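You operate a simulated robot arm through the tools that you are given. There is no shell and no other tool. Be economical: measure what you need, move in short steps, check, and stop when the job is done.

The job below is to be done with a simulated two-armed robot. You get a single attempt, and the scene is never put back.

JOB
Fill the steamer's tank to about MAX from the jug; dock it again.
Fine: stand the tank on the steamer's top to fill it; the jug goes back where it stood. Set down upright: steamer tank, steel jug.

Only the result counts: the job must be done as asked and must still hold three seconds after the hand-in. Knocking over, shifting, dropping, spilling or breaking anything else fails it.

ROBOT AND FRAMES
Two 7-joint arms with two-finger parallel grippers on one trunk, on a base that drives. Base frame: it is fixed to the floor where the robot stands at the start and does not move with it; the origin is under the middle of the robot, x ahead of it, y to its left, z up. Readings come in mm, rad, newtons and seconds.
The left shoulder is at the start at [50, 168, 1082], the right one opposite. With the tool pointing down near the work surface each hand reaches from about 100 to 620 mm from the robot's upright axis, wherever it stands, measured 20 degrees to its own side. Places, roughly: steam knob [500, 400, 600]; steamer top [500, 300, 600]; steel jug [250, 1250, 1000]; tank dock [500, 200, 600]. Payload 1.57 kg a hand.
The tool frame of a hand sits at the grasp point between the pads (the TCP): z along the fingers, y along the line on which they close. The tips reach 30 mm beyond it. Largest opening 80 mm; finger width 17, thickness 12; the body of the gripper, 40 by 82 mm, starts 80 mm behind the TCP.
Orientation is that of the tool frame in the base frame, as [roll, pitch, yaw] about the fixed x, y, z axes, in that order (R = Rz(yaw) Ry(pitch) Rx(roll)). With the fingers straight down and closing along the base's y, the tool's x points along the base's -x, its y along +y and its z along -z.

CONTROLS
- The arms move only by the tool drive_tool. It takes "left_motion", "right_motion" or both (then of equal length, played together; a hand with none holds still); each is a list of rows, each a list of 2 entries, a list of its own where there are three numbers: the shift along the tool's x, y, z in mm, then the turn, a rotation vector about the tool's x, y, z in rad. In form: [[[dx, dy, dz], [wx, wy, wz]], ...]. A call has 1 to 20 rows; each row shifts and turns the commanded pose from where the row before left it, along the tool's axes as they then stand. "left_jaw" and "right_jaw" are, for a hand that has rows, the opening, from 0 (shut) to 1 (fully open), set as the call begins (left out, the last holds). Rows are played at 5 a second. More than 50 mm and 0.15 rad between two rows, or a gripper value outside its range, and nothing of the call is played. Where a pose cannot be reached the arm comes as near as it can. A force on the tool above 40 N (or 10 N above the force at the start of the call, whichever is more), or a blocked arm, ends the call early, and 0.2 s more pass. Each finger travels about 45 mm/s and halts on what it meets, pressing with about 41 N; the grip force reading is that of the motor and also rises with nothing between the fingers. The clock runs only during rows and for 0.2 s after the last one: add rows that do not move to give the fingers time. The reply holds the time, the measured pose of the TCP, the force on the tool along the base axes, the opening and the grip force, in the units named above and with some noise, with the torque about the TCP (base axes, N m) and any sound that the robot's microphone picked up.
- Cameras (640 x 400 px; columns grow to the right, rows downward): "scene" is now at [110.5, 39.6, 1279]; the picture's right is [0.49, -0.87, 0.00], its down [-0.61, -0.34, -0.72] and it looks along [0.63, 0.35, -0.70] (base axes); focal length 271 px, centre (320, 200). "left" rides on the left gripper at [72, 7, -122] in its tool frame; the picture's right is [-0.09, 1.00, 0.00], its down [-0.84, -0.08, -0.54] and it looks along [-0.54, -0.05, 0.84] (tool axes); focal length 238 px, centre (320, 200). "right" rides on the right gripper at [72, -7, -122] in its tool frame; the picture's right is [0.09, 1.00, 0.00], its down [-0.84, 0.08, -0.54] and it looks along [-0.54, 0.05, 0.84] (tool axes); focal length 238 px, centre (320, 200). There is no depth. A picture from a camera that has moved, and an enlarged one, comes with that camera's place and axes in the base frame and with its lens.
- snapshot(camera): a new picture of that camera. It takes no simulated time.
- slide_trunk(by): slides the trunk up (or, below 0, down) by that many mm; the arms and the scene camera ride with it, the base frame stays. It gives what a move gives, with no picture.
- roll_base(legs): drives the robot by 1 to 6 legs, each [ahead, left, turn to the left] in mm, mm and rad, along the robot's own axes; the way and the turn of a leg run together, so that a leg with both is an arc; at most 1500 mm and 3.142 rad a leg. The arms and the cameras ride along, it lands a little off, and it stops where it bumps. It gives what a move gives.
- head_to(pan, tilt): turns the head with the scene camera to pan (to the left, within 1.396 rad either way) and tilt (down, from -0.506 to 1.204), counted from straight ahead of the robot. It gives what a move gives.
- zoom(camera, box): a new picture of the part [left, top, right, bottom] of that camera's present view, enlarged. It takes no simulated time.
- job_done(): hands the job in; it is judged then, once.

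Work in short steps. Places have to be worked out from the pictures, the camera data and where the tool is seen: move nearer, look again, correct. Check each grasp and each placing, and mend what went wrong. You have 120 turns and 92 pictures in all, those below and enlarged ones among them. Open the grippers and draw the arms clear of the work before you hand the job in, unless the task says otherwise; then end with one line.

The tools are called after "Request:" as a command line: name --argument value ..., lists and objects as JSON in quotes. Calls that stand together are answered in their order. drive_tool: Moves the arms, as the interface text tells. Its arguments: {"type":"object","properties":{"left_motion":{"type":"array","items":{"type":"array"}},"left_jaw":{"type":"number"},"right_motion":{"type":"array","items":{"type":"array"}},"right_jaw":{"type":"number"}},"required":[]} The other tools are called the same way: slide_trunk (by) slides the trunk up or down; roll_base (legs) drives the base; head_to (pan, tilt) turns the head that bears the scene camera; snapshot (camera) takes a picture; zoom (camera, box) takes an enlarged picture of a part of a camera's view; job_done () hands the job in.

At the start:

```text
time: 0.0
left_eef_pos: [280.5, 346.9, 1023.5]
left_ee_rot: [-3.141, 0.002, -3.141]
left_force: [1.1, -0.1, 0.0]
left_torque: [-0.04, 0.0, -0.01]
left_grip_width: 79.8
left_gripper_force: 0.1
right_eef_pos: [410.6, 0.8, 1085.5]
right_ee_rot: [-3.141, 0.0, -3.14]
right_force: [0.3, 0.5, -0.4]
right_torque: [-0.01, 0.0, 0.0]
right_grip_width: 80.2
right_gripper_force: 0.0
trunk travel left (down, up): [-250.0, 193.0]
robot x, y, heading: [-0.2, -2.1, 0.004]
head pan, tilt: [0.511, 0.77]
```

scene: 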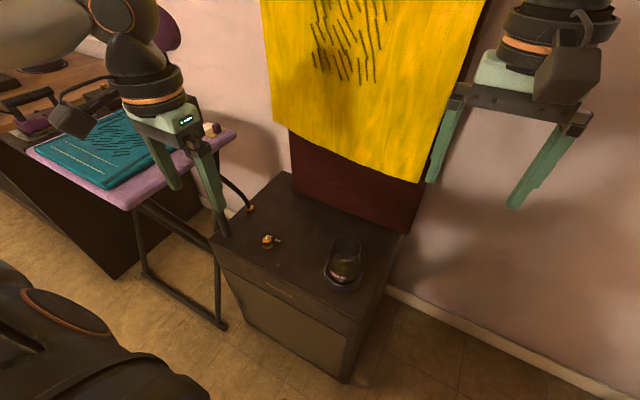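
right: 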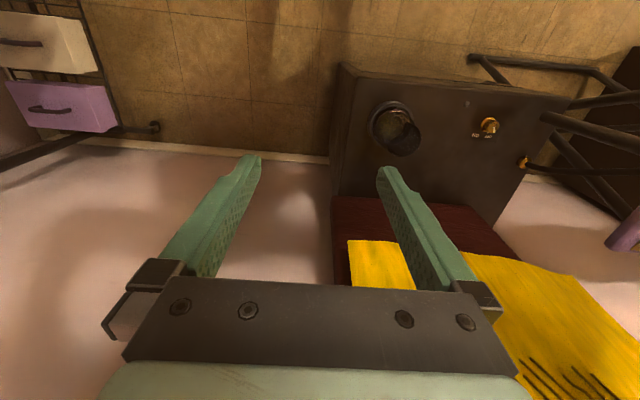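
left: 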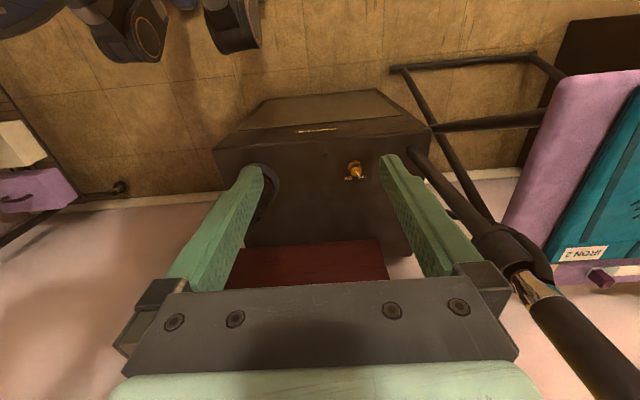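

The steamer is the dark box ahead with the tank at its right side. I look closer at it first.

Request:
zoom --camera "scene" --box '[200, 160, 420, 300]'

Request:
head_to --pan 1.35 --tilt 0.4

Request:
snapshot --camera "scene"

```text
2.86 times, centred on (310, 230) of scene
camera zoom: at [110.5, 39.6, 1279.0], right [0.49, -0.87, 0.0], down [-0.61, -0.34, -0.72], along [0.63, 0.35, -0.7], focal length 775 px, centre (349, 114)
```

zoom: 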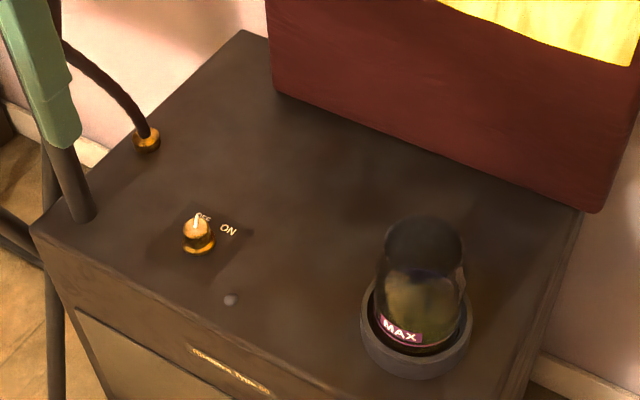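

```text
time: 1.2
left_eef_pos: [281.0, 346.9, 1024.4]
left_ee_rot: [-3.141, 0.001, -3.141]
left_force: [0.9, -0.3, 1.2]
left_torque: [0.03, 0.0, 0.02]
left_grip_width: 80.0
left_gripper_force: 0.1
right_eef_pos: [410.8, 3.2, 1086.0]
right_ee_rot: [-3.142, 0.0, 3.141]
right_force: [0.1, -0.1, -0.1]
right_torque: [0.0, -0.01, 0.01]
right_grip_width: 80.0
right_gripper_force: 0.0
trunk travel left (down, up): [-250.0, 193.0]
robot x, y, heading: [-0.2, 1.3, 0.002]
head pan, tilt: [1.349, 0.4]
```

```text
87 pictures are left
camera scene: at [59.4, 89.9, 1311.7], right [0.98, -0.22, 0.0], down [-0.09, -0.38, -0.92], along [0.2, 0.9, -0.39], focal length 271 px, centre (320, 200)
```

scene: 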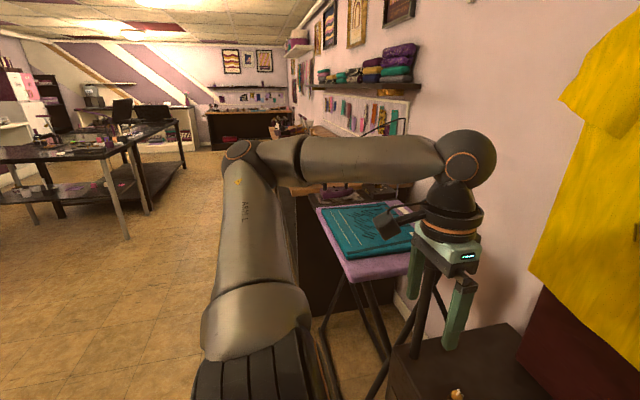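

The tank seems to sit in a round dock. I zoom from the right hand camera and the scene camera for the left counter where the jug should be.

Request:
zoom --camera "right" --box '[340, 70, 540, 195]'

Request:
zoom --camera "scene" --box '[240, 100, 440, 225]'

```text
3.20 times, centred on (440, 132) of right
camera zoom: at [339.8, -4.6, 1207.9], right [-0.09, 1.0, 0.0], down [0.84, 0.08, 0.54], along [0.54, 0.05, -0.84], focal length 763 px, centre (-64, 416)
```

zoom: 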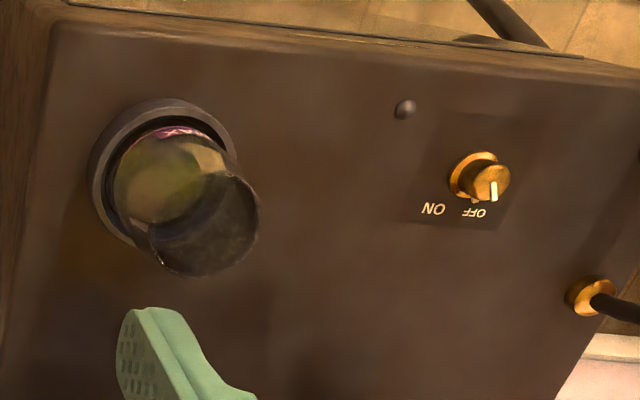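

```text
3.20 times, centred on (340, 162) of scene
camera zoom: at [59.4, 89.9, 1311.7], right [0.98, -0.22, 0.0], down [-0.09, -0.38, -0.92], along [0.2, 0.9, -0.39], focal length 868 px, centre (256, 320)
```

zoom: 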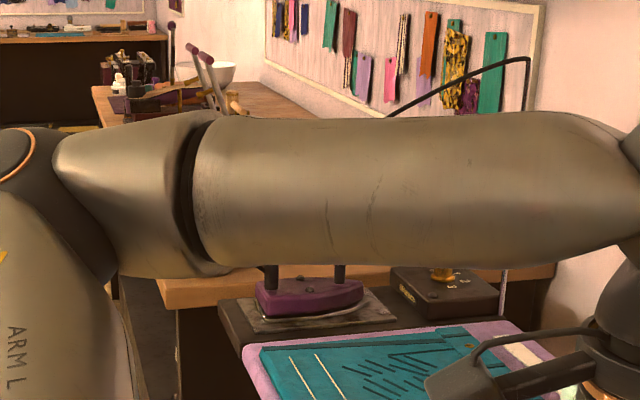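

I bring the right hand closer (still well above the steamer) to inspect the tank with its camera.

Request:
drive_tool --right_motion '[[[0, 27, 40], [0, 0, 0]], [[0, 27, 40], [0, 0, 0]], [[0, 27, 40], [0, 0, 0]], [[0, 27, 40], [0, 0, 0]], [[3, 27, 40], [0, 0, 0]], [[3, 25, 40], [0, 0, 0]], [[3, 0, 25], [0, 0, 0]]]'

Request:
snapshot --camera "right"

```text
time: 2.8
left_eef_pos: [282.2, 347.6, 1024.1]
left_ee_rot: [3.141, 0.0, 3.141]
left_force: [0.5, 0.4, 0.4]
left_torque: [0.01, 0.0, 0.0]
left_grip_width: 79.8
left_gripper_force: 0.1
right_eef_pos: [402.6, 163.3, 819.3]
right_ee_rot: [-3.141, 0.001, 3.141]
right_force: [-0.3, 0.0, 0.0]
right_torque: [0.01, 0.01, 0.03]
right_grip_width: 80.1
right_gripper_force: 0.0
trunk travel left (down, up): [-250.0, 193.0]
robot x, y, heading: [-3.1, 0.4, 0.0]
head pan, tilt: [1.349, 0.4]
```

```text
84 pictures are left
camera right: at [332.0, 157.8, 941.6], right [-0.09, 1.0, 0.0], down [0.84, 0.08, 0.54], along [0.54, 0.05, -0.84], focal length 238 px, centre (320, 200)
```

right: 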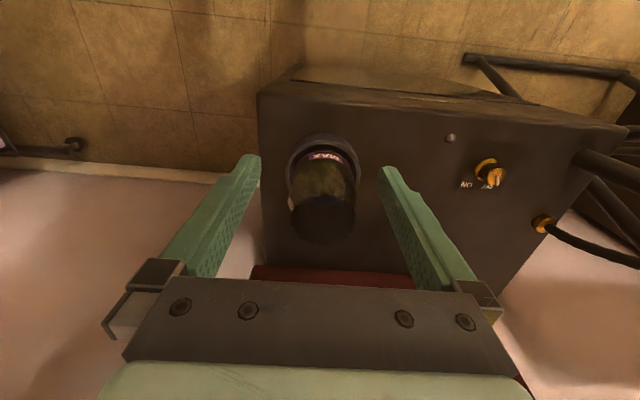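

Request:
zoom --camera "right" --box '[260, 120, 390, 260]'

```text
2.86 times, centred on (325, 190) of right
camera zoom: at [332.0, 157.8, 941.6], right [-0.09, 1.0, 0.0], down [0.84, 0.08, 0.54], along [0.54, 0.05, -0.84], focal length 681 px, centre (306, 229)
```

zoom: 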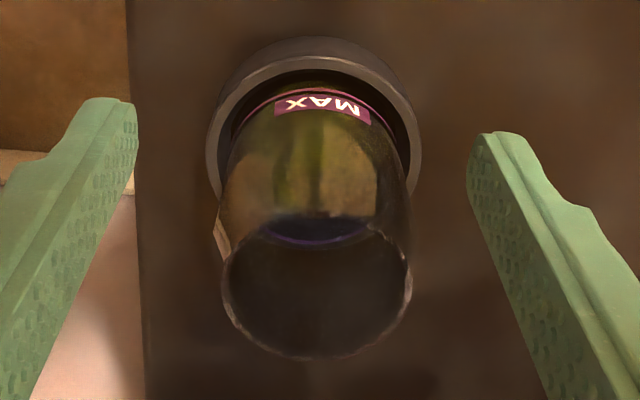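

The tank appears to be an open cup of about 66 mm diameter, axis near (480,174), rim near z 755, in a collar. I drive back a bit to see the jug on the left counter past the arm.

Request:
roll_base --legs '[[-400, 0, 0]]'

Request:
head_to --pan 0.95 --tilt 0.4

Request:
snapshot --camera "scene"

```text
time: 5.3
left_eef_pos: [-126.2, 345.5, 1024.0]
left_ee_rot: [-3.14, 0.0, -3.134]
left_force: [0.4, -0.8, -0.1]
left_torque: [0.02, 0.02, 0.04]
left_grip_width: 79.8
left_gripper_force: 0.0
right_eef_pos: [-1.4, 165.2, 819.9]
right_ee_rot: [-3.141, 0.001, -3.133]
right_force: [0.4, 0.5, -0.3]
right_torque: [-0.03, -0.02, -0.01]
right_grip_width: 80.1
right_gripper_force: 0.0
trunk travel left (down, up): [-250.0, 193.0]
robot x, y, heading: [-403.4, 0.2, 0.013]
head pan, tilt: [1.349, 0.4]
```

```text
time: 6.1
left_eef_pos: [-124.4, 346.6, 1023.8]
left_ee_rot: [3.141, -0.001, -3.133]
left_force: [0.3, 0.0, -0.2]
left_torque: [-0.01, 0.0, -0.02]
left_grip_width: 79.6
left_gripper_force: 0.0
right_eef_pos: [-0.6, 164.6, 819.7]
right_ee_rot: [-3.141, 0.0, -3.133]
right_force: [0.0, 0.1, -0.1]
right_torque: [0.0, 0.01, 0.03]
right_grip_width: 80.1
right_gripper_force: 0.0
trunk travel left (down, up): [-250.0, 193.0]
robot x, y, heading: [-400.5, -1.9, 0.012]
head pan, tilt: [0.949, 0.4]
```

```text
82 pictures are left
camera scene: at [-310.3, 74.0, 1311.7], right [0.82, -0.57, 0.0], down [-0.22, -0.32, -0.92], along [0.53, 0.75, -0.39], focal length 271 px, centre (320, 200)
```

scene: 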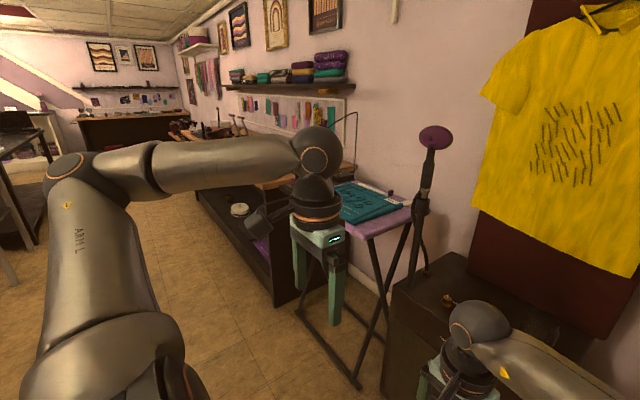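

The arm hides the counter; the floor to the left is free, so I drive left 900 mm and look again straight ahead.

Request:
roll_base --legs '[[0, 900, 0]]'

Request:
head_to --pan 0.2 --tilt 0.5

Request:
snapshot --camera "scene"

```text
time: 14.3
left_eef_pos: [-115.7, 1228.7, 1024.5]
left_ee_rot: [3.141, 0.0, 3.129]
left_force: [0.1, -0.6, -0.2]
left_torque: [0.01, 0.02, -0.02]
left_grip_width: 80.1
left_gripper_force: 0.0
right_eef_pos: [3.3, 1045.0, 820.6]
right_ee_rot: [3.14, 0.001, 3.127]
right_force: [0.4, 0.3, -0.9]
right_torque: [0.0, 0.01, 0.02]
right_grip_width: 79.9
right_gripper_force: 0.1
trunk travel left (down, up): [-250.0, 193.0]
robot x, y, heading: [-401.7, 885.6, -0.015]
head pan, tilt: [0.949, 0.4]
```

```text
time: 15.4
left_eef_pos: [-114.9, 1228.6, 1023.9]
left_ee_rot: [-3.14, 0.0, 3.129]
left_force: [0.9, 0.9, 0.8]
left_torque: [-0.02, 0.0, 0.01]
left_grip_width: 79.9
left_gripper_force: 0.0
right_eef_pos: [3.5, 1044.4, 819.8]
right_ee_rot: [3.141, -0.002, 3.13]
right_force: [0.4, -0.6, 0.3]
right_torque: [0.02, -0.02, 0.0]
right_grip_width: 80.0
right_gripper_force: 0.0
trunk travel left (down, up): [-250.0, 193.0]
robot x, y, heading: [-398.5, 888.4, -0.008]
head pan, tilt: [0.201, 0.499]
```

```text
81 pictures are left
camera scene: at [-272.4, 902.6, 1302.6], right [0.19, -0.98, 0.0], down [-0.47, -0.09, -0.88], along [0.86, 0.17, -0.48], focal length 271 px, centre (320, 200)
```

scene: 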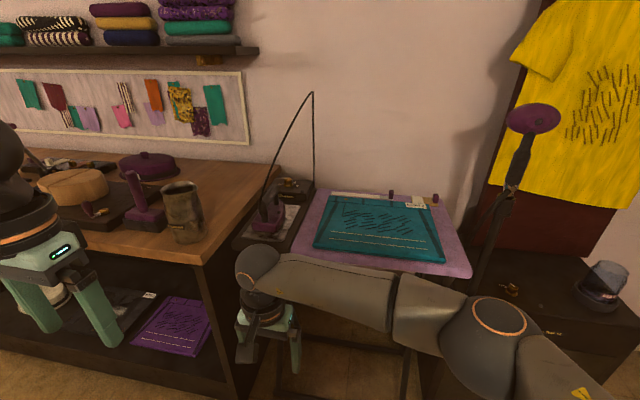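

The steel jug is on the counter near its right front corner. Zoom in on it.

Request:
zoom --camera "scene" --box '[110, 140, 260, 260]'

```text
3.33 times, centred on (185, 200) of scene
camera zoom: at [-272.4, 902.6, 1302.6], right [0.19, -0.98, 0.0], down [-0.47, -0.09, -0.88], along [0.86, 0.17, -0.48], focal length 904 px, centre (770, 200)
```

zoom: 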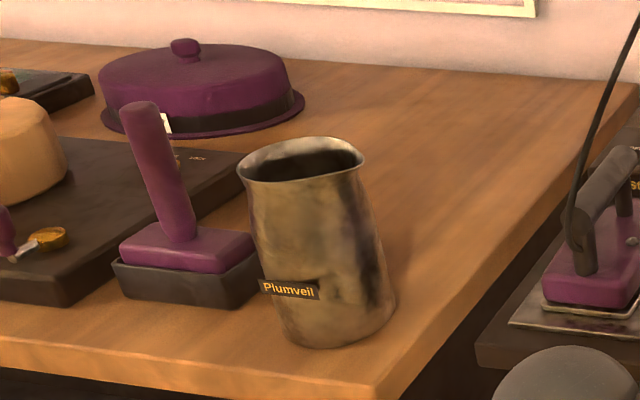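

Request:
snapshot --camera "left"

```text
79 pictures are left
camera left: at [-188.3, 1237.2, 1145.5], right [0.1, 0.99, 0.0], down [0.84, -0.09, 0.54], along [0.54, -0.06, -0.84], focal length 238 px, centre (320, 200)
```

left: 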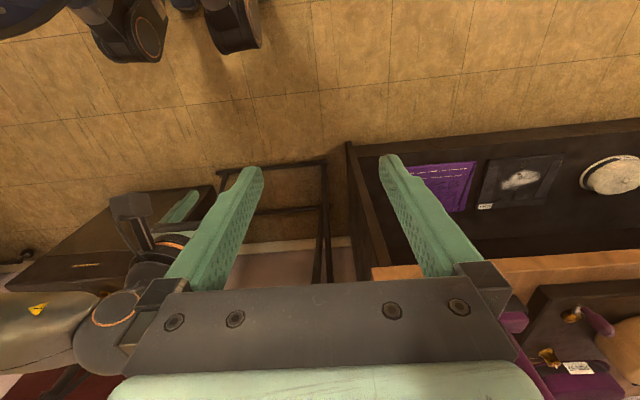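

The jug looks handle-less with its spout pointing roughly +y, close to the counter's front edge. I plan to take it with the right hand from the front, so I drive further left and view again.

Request:
roll_base --legs '[[0, 540, 0]]'

Request:
head_to --pan -0.35 --tilt 0.5

Request:
snapshot --camera "scene"

```text
time: 20.5
left_eef_pos: [-103.5, 1754.8, 1024.6]
left_ee_rot: [-3.141, 0.001, 3.122]
left_force: [0.1, 0.1, 0.5]
left_torque: [0.03, 0.01, 0.0]
left_grip_width: 80.0
left_gripper_force: 0.0
right_eef_pos: [15.2, 1570.1, 818.4]
right_ee_rot: [-3.14, 0.001, 3.118]
right_force: [0.5, -0.3, 0.0]
right_torque: [0.01, 0.01, -0.03]
right_grip_width: 79.9
right_gripper_force: 0.0
trunk travel left (down, up): [-250.0, 193.0]
robot x, y, heading: [-392.2, 1414.9, -0.019]
head pan, tilt: [0.201, 0.499]
```

```text
time: 21.5
left_eef_pos: [-103.1, 1754.8, 1023.5]
left_ee_rot: [3.14, 0.001, 3.121]
left_force: [-0.1, 0.2, -0.6]
left_torque: [0.03, 0.04, 0.0]
left_grip_width: 80.0
left_gripper_force: 0.1
right_eef_pos: [14.6, 1569.9, 819.5]
right_ee_rot: [-3.141, -0.001, 3.12]
right_force: [-0.5, -0.3, 0.5]
right_torque: [0.02, -0.02, 0.0]
right_grip_width: 79.9
right_gripper_force: 0.0
trunk travel left (down, up): [-250.0, 193.0]
robot x, y, heading: [-390.7, 1416.1, -0.019]
head pan, tilt: [-0.351, 0.499]
```

```text
78 pictures are left
camera scene: at [-268.1, 1379.9, 1302.6], right [-0.36, -0.93, 0.0], down [-0.45, 0.17, -0.88], along [0.82, -0.32, -0.48], focal length 271 px, centre (320, 200)
```

scene: 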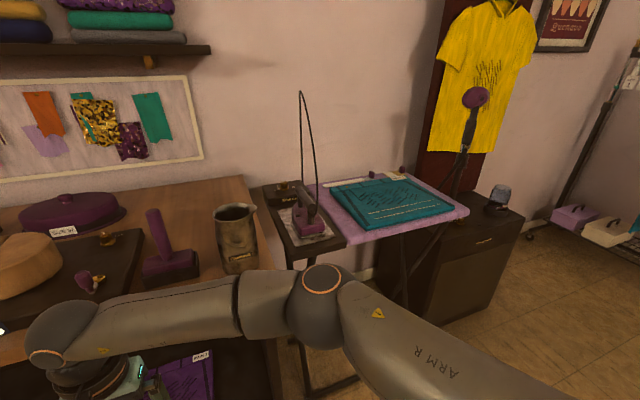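

Request:
zoom --camera "scene" --box '[160, 180, 310, 290]'

```text
3.64 times, centred on (235, 235) of scene
camera zoom: at [-268.1, 1379.9, 1302.6], right [-0.36, -0.93, 0.0], down [-0.45, 0.17, -0.88], along [0.82, -0.32, -0.48], focal length 986 px, centre (629, 73)
```

zoom: 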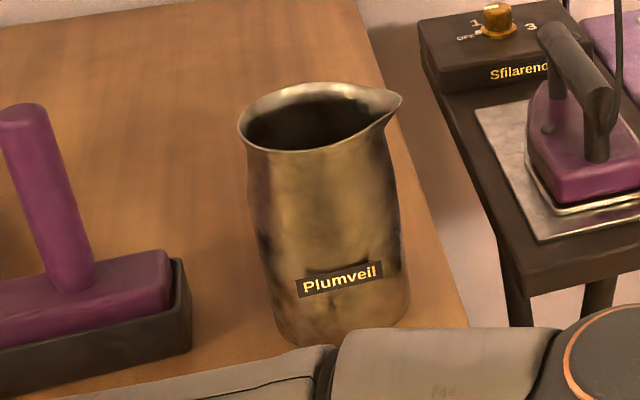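

The jug has its rim at about (262,1372,1001), diameter ~80 mm (too wide to straddle), spout toward −y. I'll pinch its wall on the +y side with the right hand, fingers down. First I raise the right hand and shift it to its own side.

Request:
drive_tool --right_motion '[[[0, 0, -50], [0, 0, 0]], [[0, 0, -50], [0, 0, 0]], [[0, -15, -45], [0, 0, 0]], [[0, -30, -40], [0, 0, 0]], [[0, -30, -40], [0, 0, 0]], [[0, -40, -30], [0, 0, 0]], [[0, -40, -30], [0, 0, 0]], [[0, -45, -15], [0, 0, 0]], [[0, -48, 0], [0, 0, 0]], [[0, -48, 0], [0, 0, 0]], [[0, 0, 0], [0, 0, 0]]]'

Request:
roll_base --legs '[[0, 144, 0.02], [150, 0, 0]]'

Request:
snapshot --camera "right"

Request:
snapshot --camera "scene"

```text
time: 23.9
left_eef_pos: [-104.1, 1755.2, 1024.3]
left_ee_rot: [-3.142, 0.0, 3.121]
left_force: [-0.3, 1.1, -0.2]
left_torque: [0.0, -0.02, 0.01]
left_grip_width: 80.2
left_gripper_force: 0.2
right_eef_pos: [9.6, 1272.4, 1119.8]
right_ee_rot: [3.141, 0.0, 3.121]
right_force: [0.6, -0.6, -0.7]
right_torque: [0.02, 0.03, 0.0]
right_grip_width: 80.2
right_gripper_force: 0.1
trunk travel left (down, up): [-250.0, 193.0]
robot x, y, heading: [-391.5, 1414.1, -0.022]
head pan, tilt: [-0.351, 0.499]
```

```text
time: 26.8
left_eef_pos: [42.8, 1904.2, 1023.6]
left_ee_rot: [-3.141, -0.001, -3.137]
left_force: [0.2, -0.9, 0.0]
left_torque: [-0.01, 0.01, 0.0]
left_grip_width: 80.0
left_gripper_force: 0.1
right_eef_pos: [169.3, 1426.7, 1118.8]
right_ee_rot: [-3.141, -0.001, -3.138]
right_force: [-0.1, -0.3, -0.6]
right_torque: [-0.01, 0.02, -0.01]
right_grip_width: 80.1
right_gripper_force: 0.1
trunk travel left (down, up): [-250.0, 193.0]
robot x, y, heading: [-237.5, 1554.0, 0.004]
head pan, tilt: [-0.351, 0.499]
```

```text
76 pictures are left
camera right: at [98.1, 1420.6, 1240.9], right [-0.1, 1.0, 0.0], down [0.84, 0.08, 0.54], along [0.54, 0.05, -0.84], focal length 238 px, centre (320, 200)
```

right: 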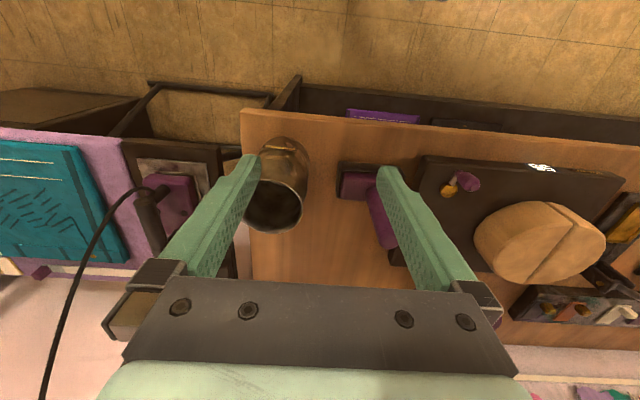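

```text
75 pictures are left
camera scene: at [-111.3, 1526.6, 1302.5], right [-0.34, -0.94, 0.0], down [-0.45, 0.16, -0.88], along [0.83, -0.3, -0.48], focal length 271 px, centre (320, 200)
```

scene: 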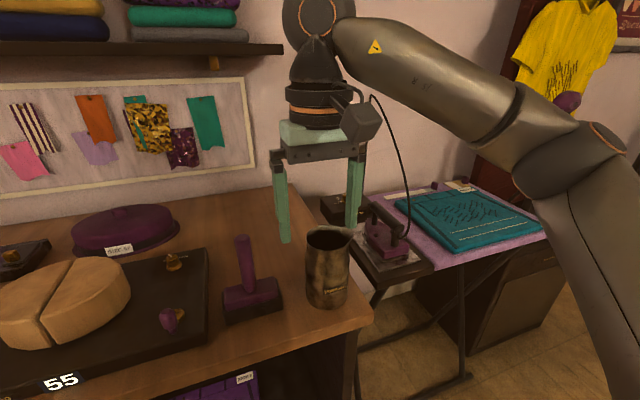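

Request:
zoom --camera "right" --box '[220, 110, 340, 250]'

Request:
zoom --camera "scene" --box '[220, 190, 400, 310]'

```text
2.86 times, centred on (280, 180) of right
camera zoom: at [98.1, 1420.6, 1240.9], right [-0.1, 1.0, 0.0], down [0.84, 0.08, 0.54], along [0.54, 0.05, -0.84], focal length 681 px, centre (434, 257)
```

zoom: 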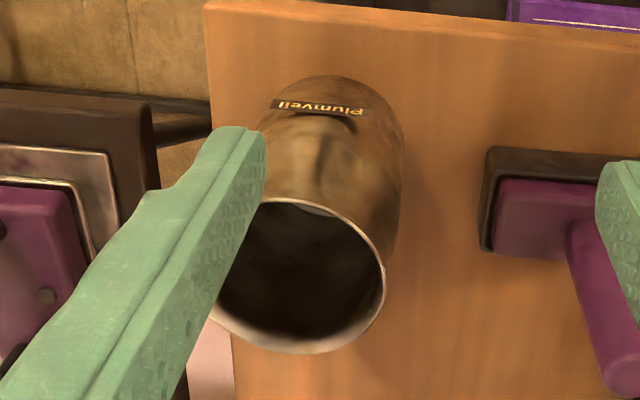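

```text
3.33 times, centred on (310, 250) of scene
camera zoom: at [-111.3, 1526.6, 1302.5], right [-0.34, -0.94, 0.0], down [-0.45, 0.16, -0.88], along [0.83, -0.3, -0.48], focal length 904 px, centre (353, 33)
```

zoom: 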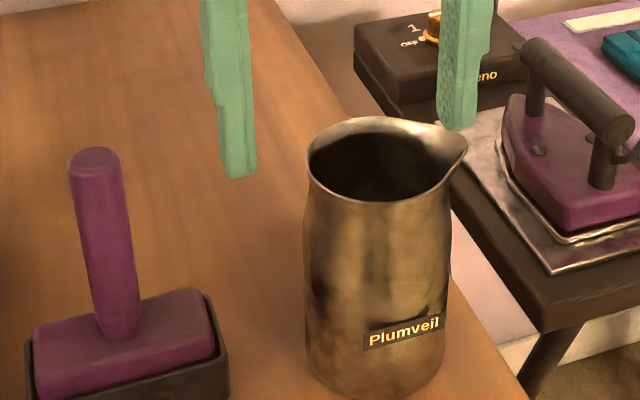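

The wall's +y side is at about (270,1413). I move above it with the opening reduced, then look before going down.

Request:
drive_tool --right_motion '[[[-35, -5, 0], [0, 0, 0]], [[-35, -5, 0], [0, 0, 0]], [[-30, -4, 20], [0, 0, 0]], [[0, 0, 35], [0, 0, 0]], [[0, 0, 0], [0, 0, 0]], [[0, 0, 0], [0, 0, 0]]]' --right_jaw 0.6

Request:
snapshot --camera "right"

Request:
zoom --camera "scene" --box '[220, 180, 420, 305]'

```text
time: 28.2
left_eef_pos: [41.4, 1905.8, 1024.0]
left_ee_rot: [-3.142, 0.001, -3.139]
left_force: [-0.2, -1.0, -0.1]
left_torque: [-0.04, 0.0, 0.01]
left_grip_width: 80.0
left_gripper_force: 0.1
right_eef_pos: [267.2, 1412.0, 1063.0]
right_ee_rot: [3.141, 0.001, -3.137]
right_force: [-0.2, 0.9, -0.2]
right_torque: [-0.01, 0.03, 0.02]
right_grip_width: 48.2
right_gripper_force: 0.0
trunk travel left (down, up): [-250.0, 193.0]
robot x, y, heading: [-237.3, 1559.4, 0.003]
head pan, tilt: [-0.351, 0.499]
```

```text
72 pictures are left
camera right: at [195.9, 1406.3, 1185.8], right [-0.1, 1.0, 0.0], down [0.84, 0.08, 0.54], along [0.54, 0.05, -0.84], focal length 238 px, centre (320, 200)
```

right: 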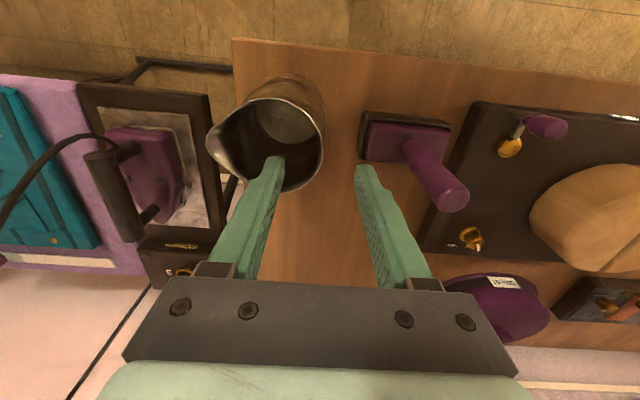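

```text
3.20 times, centred on (320, 242) of scene
camera zoom: at [-111.9, 1526.6, 1302.6], right [-0.34, -0.94, 0.0], down [-0.45, 0.16, -0.88], along [0.83, -0.3, -0.48], focal length 868 px, centre (320, 64)
```

zoom: 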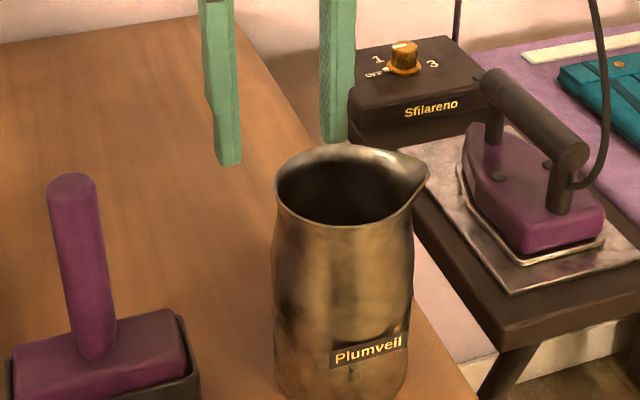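

The fingers straddle the wall. I lower 85 mm and check the force.

Request:
drive_tool --right_motion '[[[0, 1, 25], [0, 0, 0]], [[0, 1, 20], [0, 0, 0]], [[0, 0, 20], [0, 0, 0]], [[0, 0, 20], [0, 0, 0]], [[0, 0, 0], [0, 0, 0]]]'

Request:
zoom --camera "right" --box '[180, 60, 420, 260]'

Request:
zoom --camera "scene" --box '[220, 180, 420, 305]'

```text
time: 29.4
left_eef_pos: [42.9, 1905.0, 1023.7]
left_ee_rot: [-3.141, 0.002, -3.14]
left_force: [0.3, -0.7, -0.3]
left_torque: [0.03, 0.0, -0.02]
left_grip_width: 79.9
left_gripper_force: 0.0
right_eef_pos: [266.6, 1415.7, 978.6]
right_ee_rot: [-3.141, 0.0, -3.138]
right_force: [0.0, -0.4, 0.2]
right_torque: [0.01, 0.03, 0.0]
right_grip_width: 48.0
right_gripper_force: 0.0
trunk travel left (down, up): [-250.0, 193.0]
robot x, y, heading: [-238.7, 1559.2, 0.005]
head pan, tilt: [-0.351, 0.499]
```

```text
2.00 times, centred on (300, 160) of right
camera zoom: at [196.6, 1409.2, 1101.0], right [-0.1, 1.0, 0.0], down [0.84, 0.08, 0.54], along [0.54, 0.05, -0.84], focal length 477 px, centre (360, 280)
```

zoom: 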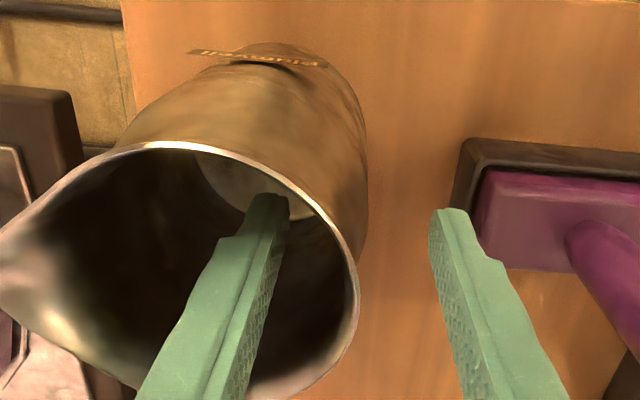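

```text
3.20 times, centred on (320, 242) of scene
camera zoom: at [-112.0, 1526.6, 1302.6], right [-0.34, -0.94, 0.0], down [-0.45, 0.16, -0.88], along [0.83, -0.3, -0.48], focal length 868 px, centre (320, 64)
```

zoom: 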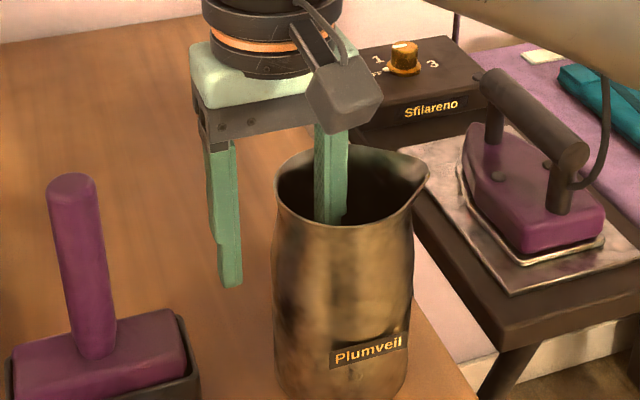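

Request:
drive_tool --right_motion '[[[0, 0, 0], [0, 0, 0]], [[0, 0, 0], [0, 0, 0]], [[0, 0, 0], [0, 0, 0]], [[0, 0, 0], [0, 0, 0]], [[0, 0, 0], [0, 0, 0]], [[0, 0, 0], [0, 0, 0]]]' --right_jaw 0

Request:
zoom --camera "scene" --box '[220, 180, 420, 305]'

```text
time: 30.8
left_eef_pos: [43.9, 1905.3, 1023.9]
left_ee_rot: [3.14, 0.002, -3.135]
left_force: [0.3, -0.3, -0.3]
left_torque: [-0.02, 0.01, -0.02]
left_grip_width: 80.0
left_gripper_force: 0.1
right_eef_pos: [267.7, 1415.3, 979.0]
right_ee_rot: [3.141, 0.0, -3.138]
right_force: [-0.9, 0.9, -0.2]
right_torque: [0.3, -0.03, 0.02]
right_grip_width: 9.2
right_gripper_force: 27.9
trunk travel left (down, up): [-250.0, 193.0]
robot x, y, heading: [-237.3, 1554.6, 0.005]
head pan, tilt: [-0.351, 0.499]
```

```text
3.20 times, centred on (320, 242) of scene
camera zoom: at [-111.8, 1526.7, 1302.6], right [-0.34, -0.94, 0.0], down [-0.45, 0.16, -0.88], along [0.83, -0.3, -0.48], focal length 868 px, centre (320, 64)
```

zoom: 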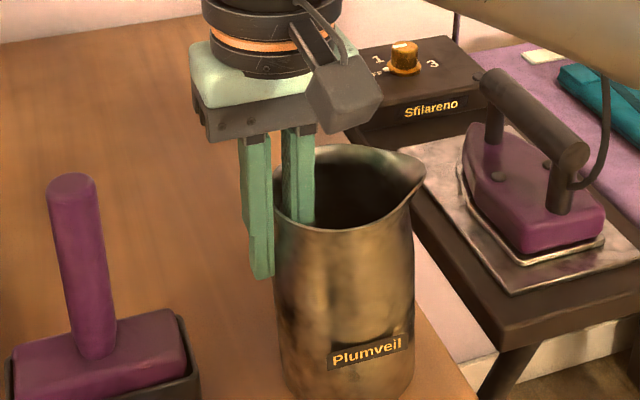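

Gripped the wall (9 mm). I lift gently 20 mm and check for slip and tilt.

Request:
drive_tool --right_motion '[[[0, 0, 0], [0, 0, 0]], [[0, 0, -5], [0, 0, 0]], [[0, 0, -5], [0, 0, 0]], [[0, 0, -10], [0, 0, 0]], [[0, 0, 0], [0, 0, 0]], [[0, 0, 0], [0, 0, 0]]]'

Request:
zoom --camera "scene" --box '[220, 180, 420, 305]'

```text
time: 32.2
left_eef_pos: [43.5, 1905.4, 1023.2]
left_ee_rot: [-3.141, 0.001, -3.138]
left_force: [0.0, -0.3, -0.1]
left_torque: [0.0, 0.0, 0.0]
left_grip_width: 79.9
left_gripper_force: 0.2
right_eef_pos: [268.3, 1414.4, 998.2]
right_ee_rot: [-3.141, -0.001, -3.138]
right_force: [-0.3, 0.8, -5.3]
right_torque: [0.2, -0.01, -0.02]
right_grip_width: 9.3
right_gripper_force: 27.5
trunk travel left (down, up): [-250.0, 193.0]
robot x, y, heading: [-237.0, 1557.9, 0.003]
head pan, tilt: [-0.351, 0.499]
```

```text
3.20 times, centred on (320, 242) of scene
camera zoom: at [-111.6, 1526.5, 1302.5], right [-0.34, -0.94, 0.0], down [-0.45, 0.16, -0.88], along [0.83, -0.3, -0.48], focal length 868 px, centre (320, 64)
```

zoom: 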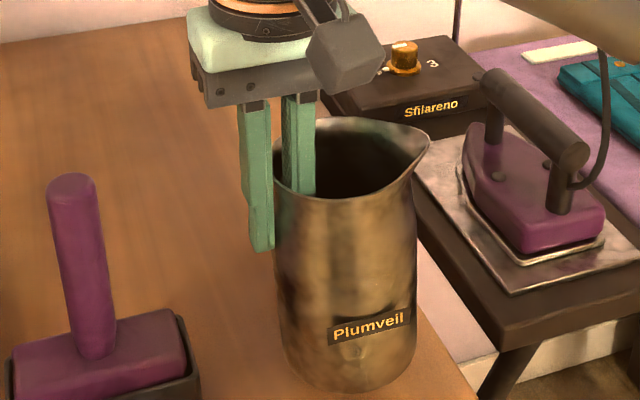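

Lifted: about 0.54 kg, upright, no slip. I raise it more and back away from the counter.

Request:
drive_tool --right_motion '[[[0, 0, -15], [0, 0, 0]], [[0, 0, -20], [0, 0, 0]], [[0, 0, -20], [0, 0, 0]], [[0, 0, -20], [0, 0, 0]], [[0, 0, -15], [0, 0, 0]], [[0, 0, -10], [0, 0, 0]], [[0, 0, 0], [0, 0, 0]]]'

Request:
roll_base --legs '[[-280, 0, 0]]'

Request:
snapshot --camera "right"

```text
time: 33.8
left_eef_pos: [43.8, 1904.5, 1022.8]
left_ee_rot: [-3.141, -0.001, -3.136]
left_force: [0.2, -0.2, 0.1]
left_torque: [-0.02, 0.01, -0.02]
left_grip_width: 79.8
left_gripper_force: 0.1
right_eef_pos: [269.1, 1417.3, 1098.7]
right_ee_rot: [3.141, -0.001, -3.139]
right_force: [1.6, -0.1, -6.2]
right_torque: [0.2, -0.01, 0.03]
right_grip_width: 9.0
right_gripper_force: 27.4
trunk travel left (down, up): [-250.0, 193.0]
robot x, y, heading: [-239.2, 1557.0, 0.004]
head pan, tilt: [-0.351, 0.499]
```

```text
time: 35.8
left_eef_pos: [-242.6, 1904.6, 1023.4]
left_ee_rot: [3.142, 0.0, -3.138]
left_force: [-0.4, 0.3, 0.2]
left_torque: [-0.01, -0.01, 0.02]
left_grip_width: 80.1
left_gripper_force: 0.1
right_eef_pos: [-17.5, 1416.6, 1098.8]
right_ee_rot: [3.142, 0.0, -3.136]
right_force: [-0.2, 0.6, -5.1]
right_torque: [0.2, 0.0, -0.01]
right_grip_width: 9.0
right_gripper_force: 27.5
trunk travel left (down, up): [-250.0, 193.0]
robot x, y, heading: [-522.2, 1554.8, 0.007]
head pan, tilt: [-0.351, 0.499]
```

```text
66 pictures are left
camera right: at [-88.3, 1409.7, 1220.8], right [-0.1, 1.0, 0.0], down [0.84, 0.08, 0.54], along [0.54, 0.05, -0.84], focal length 238 px, centre (320, 200)
```

right: 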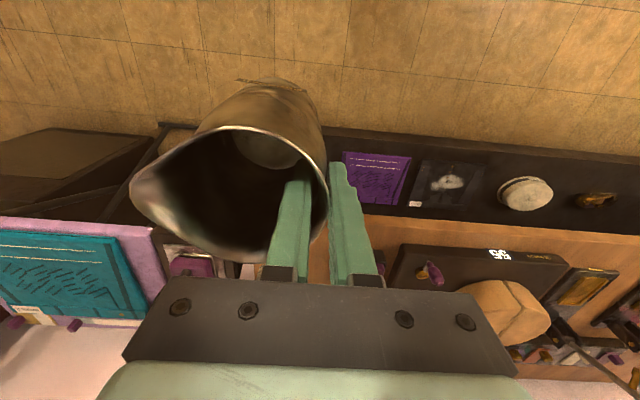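

Jug carries well. I zoom into it for the water level and drive right towards the steamer.

Request:
zoom --camera "right" --box '[120, 70, 360, 280]'

Request:
roll_base --legs '[[0, -650, 0], [0, -660, 0]]'

Request:
head_to --pan 0.1 --tilt 0.7

Request:
snapshot --camera "scene"

```text
1.90 times, centred on (240, 175) of right
camera zoom: at [-88.3, 1409.7, 1220.8], right [-0.1, 1.0, 0.0], down [0.84, 0.08, 0.54], along [0.54, 0.05, -0.84], focal length 454 px, centre (472, 248)
```

zoom: 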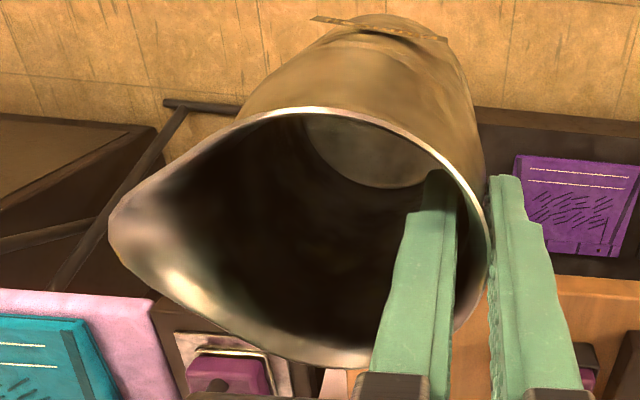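

```text
time: 47.6
left_eef_pos: [-227.4, 617.2, 1022.6]
left_ee_rot: [-3.141, 0.001, -3.107]
left_force: [-0.5, 0.1, -0.3]
left_torque: [0.04, 0.0, -0.02]
left_grip_width: 80.0
left_gripper_force: 0.1
right_eef_pos: [10.6, 135.8, 1098.8]
right_ee_rot: [-3.141, 0.001, -3.107]
right_force: [0.9, -0.1, -4.4]
right_torque: [0.22, 0.02, 0.02]
right_grip_width: 9.1
right_gripper_force: 27.1
trunk travel left (down, up): [-250.0, 193.0]
robot x, y, heading: [-499.6, 265.1, 0.035]
head pan, tilt: [-0.351, 0.499]
```

```text
time: 48.5
left_eef_pos: [-227.0, 618.9, 1024.4]
left_ee_rot: [3.141, 0.0, -3.107]
left_force: [-0.2, -0.2, 0.2]
left_torque: [0.0, 0.01, 0.03]
left_grip_width: 80.1
left_gripper_force: 0.1
right_eef_pos: [11.9, 136.4, 1098.0]
right_ee_rot: [3.141, 0.0, -3.107]
right_force: [0.1, -0.3, -5.5]
right_torque: [0.19, -0.02, 0.01]
right_grip_width: 9.1
right_gripper_force: 27.4
trunk travel left (down, up): [-250.0, 193.0]
robot x, y, heading: [-496.9, 262.0, 0.04]
head pan, tilt: [0.099, 0.7]
```

```text
64 pictures are left
camera scene: at [-373.0, 274.0, 1284.8], right [0.13, -0.99, 0.0], down [-0.64, -0.09, -0.76], along [0.76, 0.1, -0.64], focal length 271 px, centre (320, 200)
```

scene: 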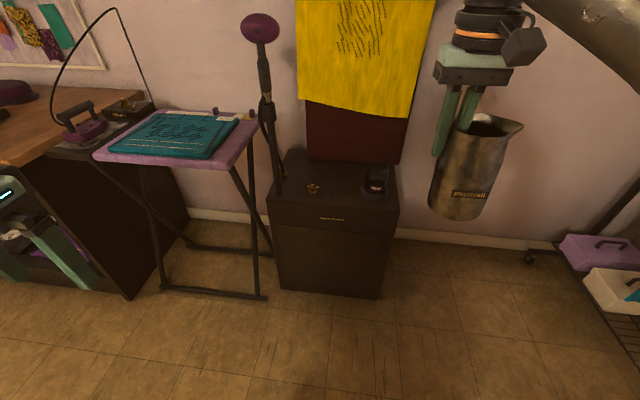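

Before driving up to the steamer I pull the jug hand back 80 mm and the left hand inward.

Request:
drive_tool --right_motion '[[[20, -5, 0], [0, 0, 0]], [[20, -10, 0], [0, 0, 0]], [[20, -15, 0], [0, 0, 0]], [[20, -15, 0], [0, 0, 0]], [[0, -5, 0], [0, 0, 0]]]' --left_motion '[[[0, -20, 0], [0, 0, 0]], [[0, -35, 0], [0, 0, 0]], [[0, -35, 0], [0, 0, 0]], [[0, -25, 0], [0, 0, 0]], [[0, -5, 0], [0, 0, 0]]]'

Request:
roll_base --legs '[[0, 0, -0.04], [440, -20, 0]]'

Request:
head_to --pan 0.0 --tilt 0.85

Request:
snapshot --camera "scene"

```text
time: 49.7
left_eef_pos: [-224.3, 496.5, 1025.0]
left_ee_rot: [3.14, 0.001, -3.105]
left_force: [0.4, 0.1, 0.0]
left_torque: [0.0, -0.01, -0.01]
left_grip_width: 79.9
left_gripper_force: 0.0
right_eef_pos: [-67.3, 83.7, 1097.8]
right_ee_rot: [3.141, -0.001, -3.107]
right_force: [0.0, -0.7, -4.3]
right_torque: [0.21, -0.02, 0.0]
right_grip_width: 9.2
right_gripper_force: 27.7
trunk travel left (down, up): [-250.0, 193.0]
robot x, y, heading: [-499.1, 262.9, 0.036]
head pan, tilt: [0.099, 0.7]
```

```text
time: 52.9
left_eef_pos: [234.7, 462.7, 1024.8]
left_ee_rot: [-3.141, 0.001, 3.136]
left_force: [0.3, -0.4, -0.3]
left_torque: [-0.02, 0.02, 0.02]
left_grip_width: 80.0
left_gripper_force: 0.0
right_eef_pos: [377.1, 44.5, 1098.4]
right_ee_rot: [3.141, -0.002, 3.134]
right_force: [0.3, 0.3, -4.6]
right_torque: [0.2, -0.01, 0.03]
right_grip_width: 9.0
right_gripper_force: 27.9
trunk travel left (down, up): [-250.0, 193.0]
robot x, y, heading: [-45.6, 239.3, -0.01]
head pan, tilt: [0.099, 0.7]
```

```text
time: 53.5
left_eef_pos: [235.7, 463.1, 1023.8]
left_ee_rot: [3.14, 0.0, 3.136]
left_force: [1.0, 0.6, 0.6]
left_torque: [0.01, 0.02, 0.03]
left_grip_width: 80.0
left_gripper_force: 0.1
right_eef_pos: [376.3, 43.5, 1097.6]
right_ee_rot: [-3.141, -0.001, 3.135]
right_force: [0.2, 0.1, -4.3]
right_torque: [0.17, 0.04, 0.0]
right_grip_width: 9.1
right_gripper_force: 27.9
trunk travel left (down, up): [-250.0, 193.0]
robot x, y, heading: [-45.2, 238.0, -0.005]
head pan, tilt: [0.0, 0.85]
```

```text
63 pictures are left
camera scene: at [70.8, 237.9, 1272.6], right [-0.01, -1.0, 0.0], down [-0.75, 0.0, -0.66], along [0.66, 0.0, -0.75], focal length 271 px, centre (320, 200)
```

scene: 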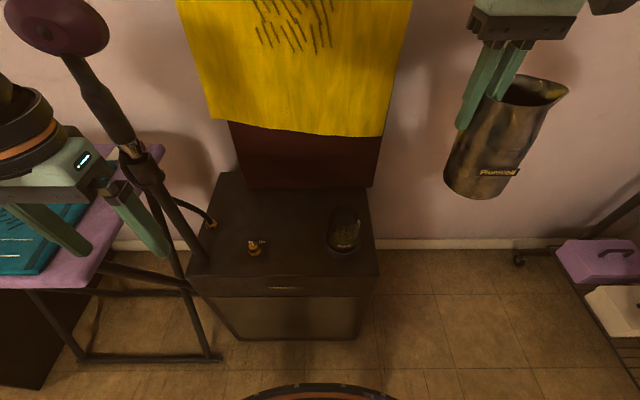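

Request:
zoom --camera "scene" --box '[180, 160, 400, 300]'

```text
2.86 times, centred on (290, 230) of scene
camera zoom: at [70.8, 237.9, 1272.6], right [-0.01, -1.0, 0.0], down [-0.75, 0.0, -0.66], along [0.66, 0.0, -0.75], focal length 775 px, centre (406, 114)
```

zoom: 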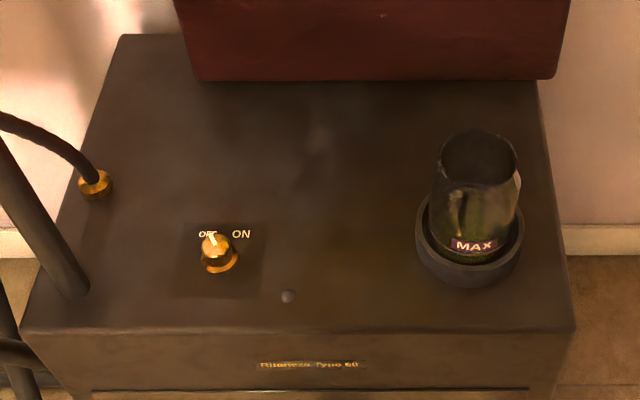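

Knob is OFF; tank axis at about (478,174), rim z ≈ 754, diameter ~68. I move the jug hand further right and bring the left hand above the tank.

Request:
drive_tool --left_motion '[[[-27, -32, 18], [0, 0, 0]], [[-27, -32, 18], [0, 0, 0]], [[-27, -32, 18], [0, 0, 0]], [[-27, -32, 18], [0, 0, 0]], [[-27, -32, 18], [0, 0, 0]], [[-27, -32, 18], [0, 0, 0]], [[-27, -32, 18], [0, 0, 0]], [[-27, -32, 18], [0, 0, 0]], [[-26, -33, 20], [0, 0, 0]], [[0, 0, 0], [0, 0, 0]]]' --right_motion '[[[0, -8, 0], [0, 0, 0]], [[0, -12, 0], [0, 0, 0]], [[0, -12, 0], [0, 0, 0]], [[0, -12, 0], [0, 0, 0]], [[0, -12, 0], [0, 0, 0]], [[0, -12, 0], [0, 0, 0]], [[0, -12, 0], [0, 0, 0]], [[0, -8, 0], [0, 0, 0]], [[0, 0, 0], [0, 0, 0]], [[0, 0, 0], [0, 0, 0]]]'

Request:
snapshot --camera "scene"

Request:
snapshot --camera "left"

```text
time: 55.8
left_eef_pos: [372.6, 366.3, 912.8]
left_ee_rot: [-3.141, 0.0, 3.134]
left_force: [-0.2, 0.2, 0.4]
left_torque: [-0.02, -0.01, 0.01]
left_grip_width: 80.1
left_gripper_force: 0.1
left hand out of reach, approached as far as the arm can: row 4, 5, 6, 7, 8, 9
right_eef_pos: [373.8, -43.9, 1099.1]
right_ee_rot: [-3.139, -0.001, 3.134]
right_force: [-0.2, 0.5, -4.0]
right_torque: [0.21, -0.01, 0.03]
right_grip_width: 8.9
right_gripper_force: 27.4
trunk travel left (down, up): [-250.0, 193.0]
robot x, y, heading: [-46.6, 239.7, -0.012]
head pan, tilt: [0.0, 0.85]
```

```text
61 pictures are left
camera scene: at [70.8, 237.8, 1272.6], right [-0.01, -1.0, 0.0], down [-0.75, 0.0, -0.66], along [0.66, 0.0, -0.75], focal length 271 px, centre (320, 200)
```

scene: 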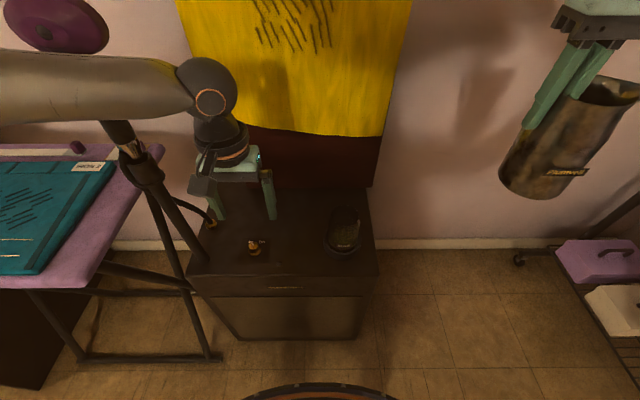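

```text
60 pictures are left
camera left: at [299.6, 373.8, 1033.4], right [0.1, 1.0, 0.0], down [0.84, -0.08, 0.54], along [0.54, -0.05, -0.84], focal length 238 px, centre (320, 200)
```

left: 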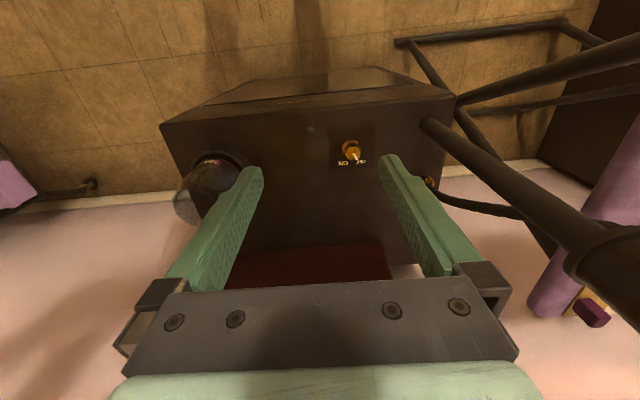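

The left arm can't reach inward that far from here. I shift the base right and a bit forward so the tank lies in the left hand's zone.

Request:
roll_base --legs '[[0, -225, 0.01], [40, 0, 0]]'

Request:
drive_tool --left_motion '[[[0, 0, 0], [0, 0, 0]]]'

```text
time: 58.8
left_eef_pos: [408.8, 142.2, 911.1]
left_ee_rot: [3.141, 0.0, -3.139]
left_force: [0.3, -0.1, -0.4]
left_torque: [0.02, -0.01, 0.03]
left_grip_width: 80.0
left_gripper_force: 0.0
right_eef_pos: [416.9, -268.1, 1097.2]
right_ee_rot: [-3.141, -0.001, -3.138]
right_force: [0.9, 0.4, -4.7]
right_torque: [0.2, -0.03, 0.03]
right_grip_width: 9.2
right_gripper_force: 27.5
trunk travel left (down, up): [-250.0, 193.0]
robot x, y, heading: [-6.9, 10.7, 0.004]
head pan, tilt: [0.0, 0.85]
```

```text
time: 59.2
left_eef_pos: [408.8, 143.5, 911.6]
left_ee_rot: [-3.141, 0.0, -3.137]
left_force: [0.5, 0.4, 0.3]
left_torque: [-0.01, 0.01, 0.03]
left_grip_width: 80.3
left_gripper_force: 0.0
right_eef_pos: [415.8, -267.9, 1098.0]
right_ee_rot: [-3.141, -0.002, -3.14]
right_force: [0.3, 0.4, -4.0]
right_torque: [0.15, 0.01, -0.01]
right_grip_width: 9.2
right_gripper_force: 27.6
trunk travel left (down, up): [-250.0, 193.0]
robot x, y, heading: [-8.6, 8.1, 0.005]
head pan, tilt: [0.0, 0.85]
```

Request:
drive_tool --left_motion '[[[-23, 10, 15], [0, 0, 0]], [[-23, 10, 15], [0, 0, 0]], [[-23, 10, 15], [0, 0, 0]], [[0, 0, 10], [0, 0, 0]], [[0, 0, 0], [0, 0, 0]]]'

Request:
snapshot --camera "left"

Request:
snapshot --camera "scene"

```text
time: 60.4
left_eef_pos: [460.5, 194.7, 863.9]
left_ee_rot: [-3.14, 0.002, -3.138]
left_force: [-0.4, -0.4, -0.1]
left_torque: [-0.01, 0.04, 0.01]
left_grip_width: 79.8
left_gripper_force: 0.1
left hand out of reach, approached as far as the arm can: row 1, 2, 3, 4
right_eef_pos: [415.2, -266.8, 1098.7]
right_ee_rot: [3.142, 0.0, -3.137]
right_force: [0.6, 0.7, -4.1]
right_torque: [0.19, 0.02, -0.04]
right_grip_width: 9.1
right_gripper_force: 27.6
trunk travel left (down, up): [-250.0, 193.0]
robot x, y, heading: [-9.3, 10.7, 0.003]
head pan, tilt: [0.0, 0.85]
```

```text
59 pictures are left
camera left: at [387.4, 202.0, 985.3], right [0.09, 1.0, 0.0], down [0.84, -0.07, 0.54], along [0.54, -0.05, -0.84], focal length 238 px, centre (320, 200)
```

left: 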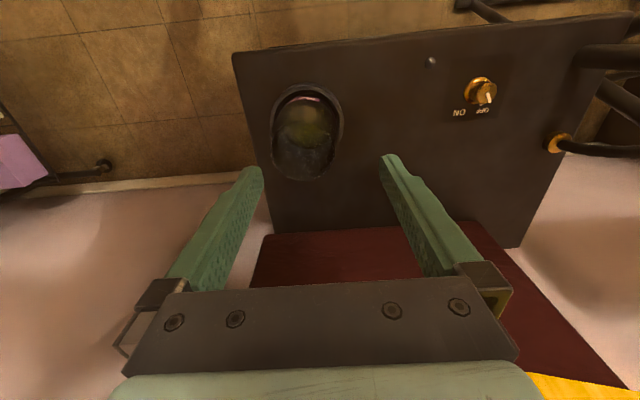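

```text
58 pictures are left
camera scene: at [109.0, 11.5, 1272.6], right [0.0, -1.0, 0.0], down [-0.75, 0.0, -0.66], along [0.66, 0.0, -0.75], focal length 271 px, centre (320, 200)
```

scene: 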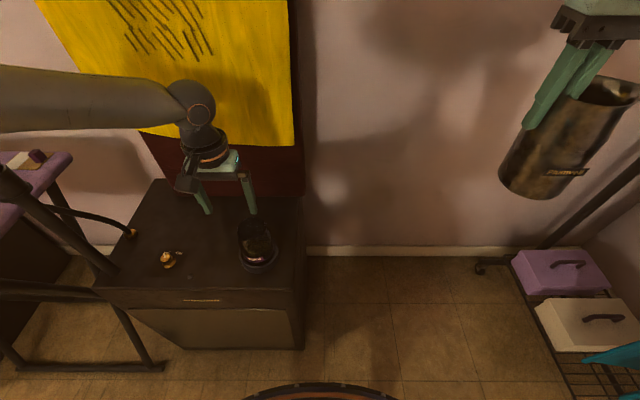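

The arm is near its reach limit; lowering the trunk should help. I raise the left hand first, then slide the trunk down 200 mm.

Request:
drive_tool --left_motion '[[[20, 0, -50], [0, 0, 0]], [[20, 0, -45], [0, 0, 0]], [[0, 0, -50], [0, 0, 0]], [[0, 0, -50], [0, 0, 0]], [[0, 0, 0], [0, 0, 0]]]'

Request:
slide_trunk --by -200

```text
refused: row 1 steps farther than a row can; nothing moved
```

```text
time: 61.6
left_eef_pos: [463.1, 190.3, 780.0]
left_ee_rot: [-3.127, 0.014, -3.139]
left_force: [-3.5, 1.5, 13.3]
left_torque: [-0.52, 0.23, -0.16]
left_grip_width: 79.2
left_gripper_force: 0.1
right_eef_pos: [414.2, -266.4, 1003.9]
right_ee_rot: [-3.14, -0.002, -3.135]
right_force: [-0.5, 0.1, -5.4]
right_torque: [0.18, 0.01, -0.02]
right_grip_width: 9.3
right_gripper_force: 27.7
trunk travel left (down, up): [-156.0, 286.0]
robot x, y, heading: [-11.1, 10.0, 0.003]
head pan, tilt: [0.0, 0.85]
stopped: the force on the tool passed its limit at 63 N (the readings are from after the stop); the commanded pose is now the measured one
```

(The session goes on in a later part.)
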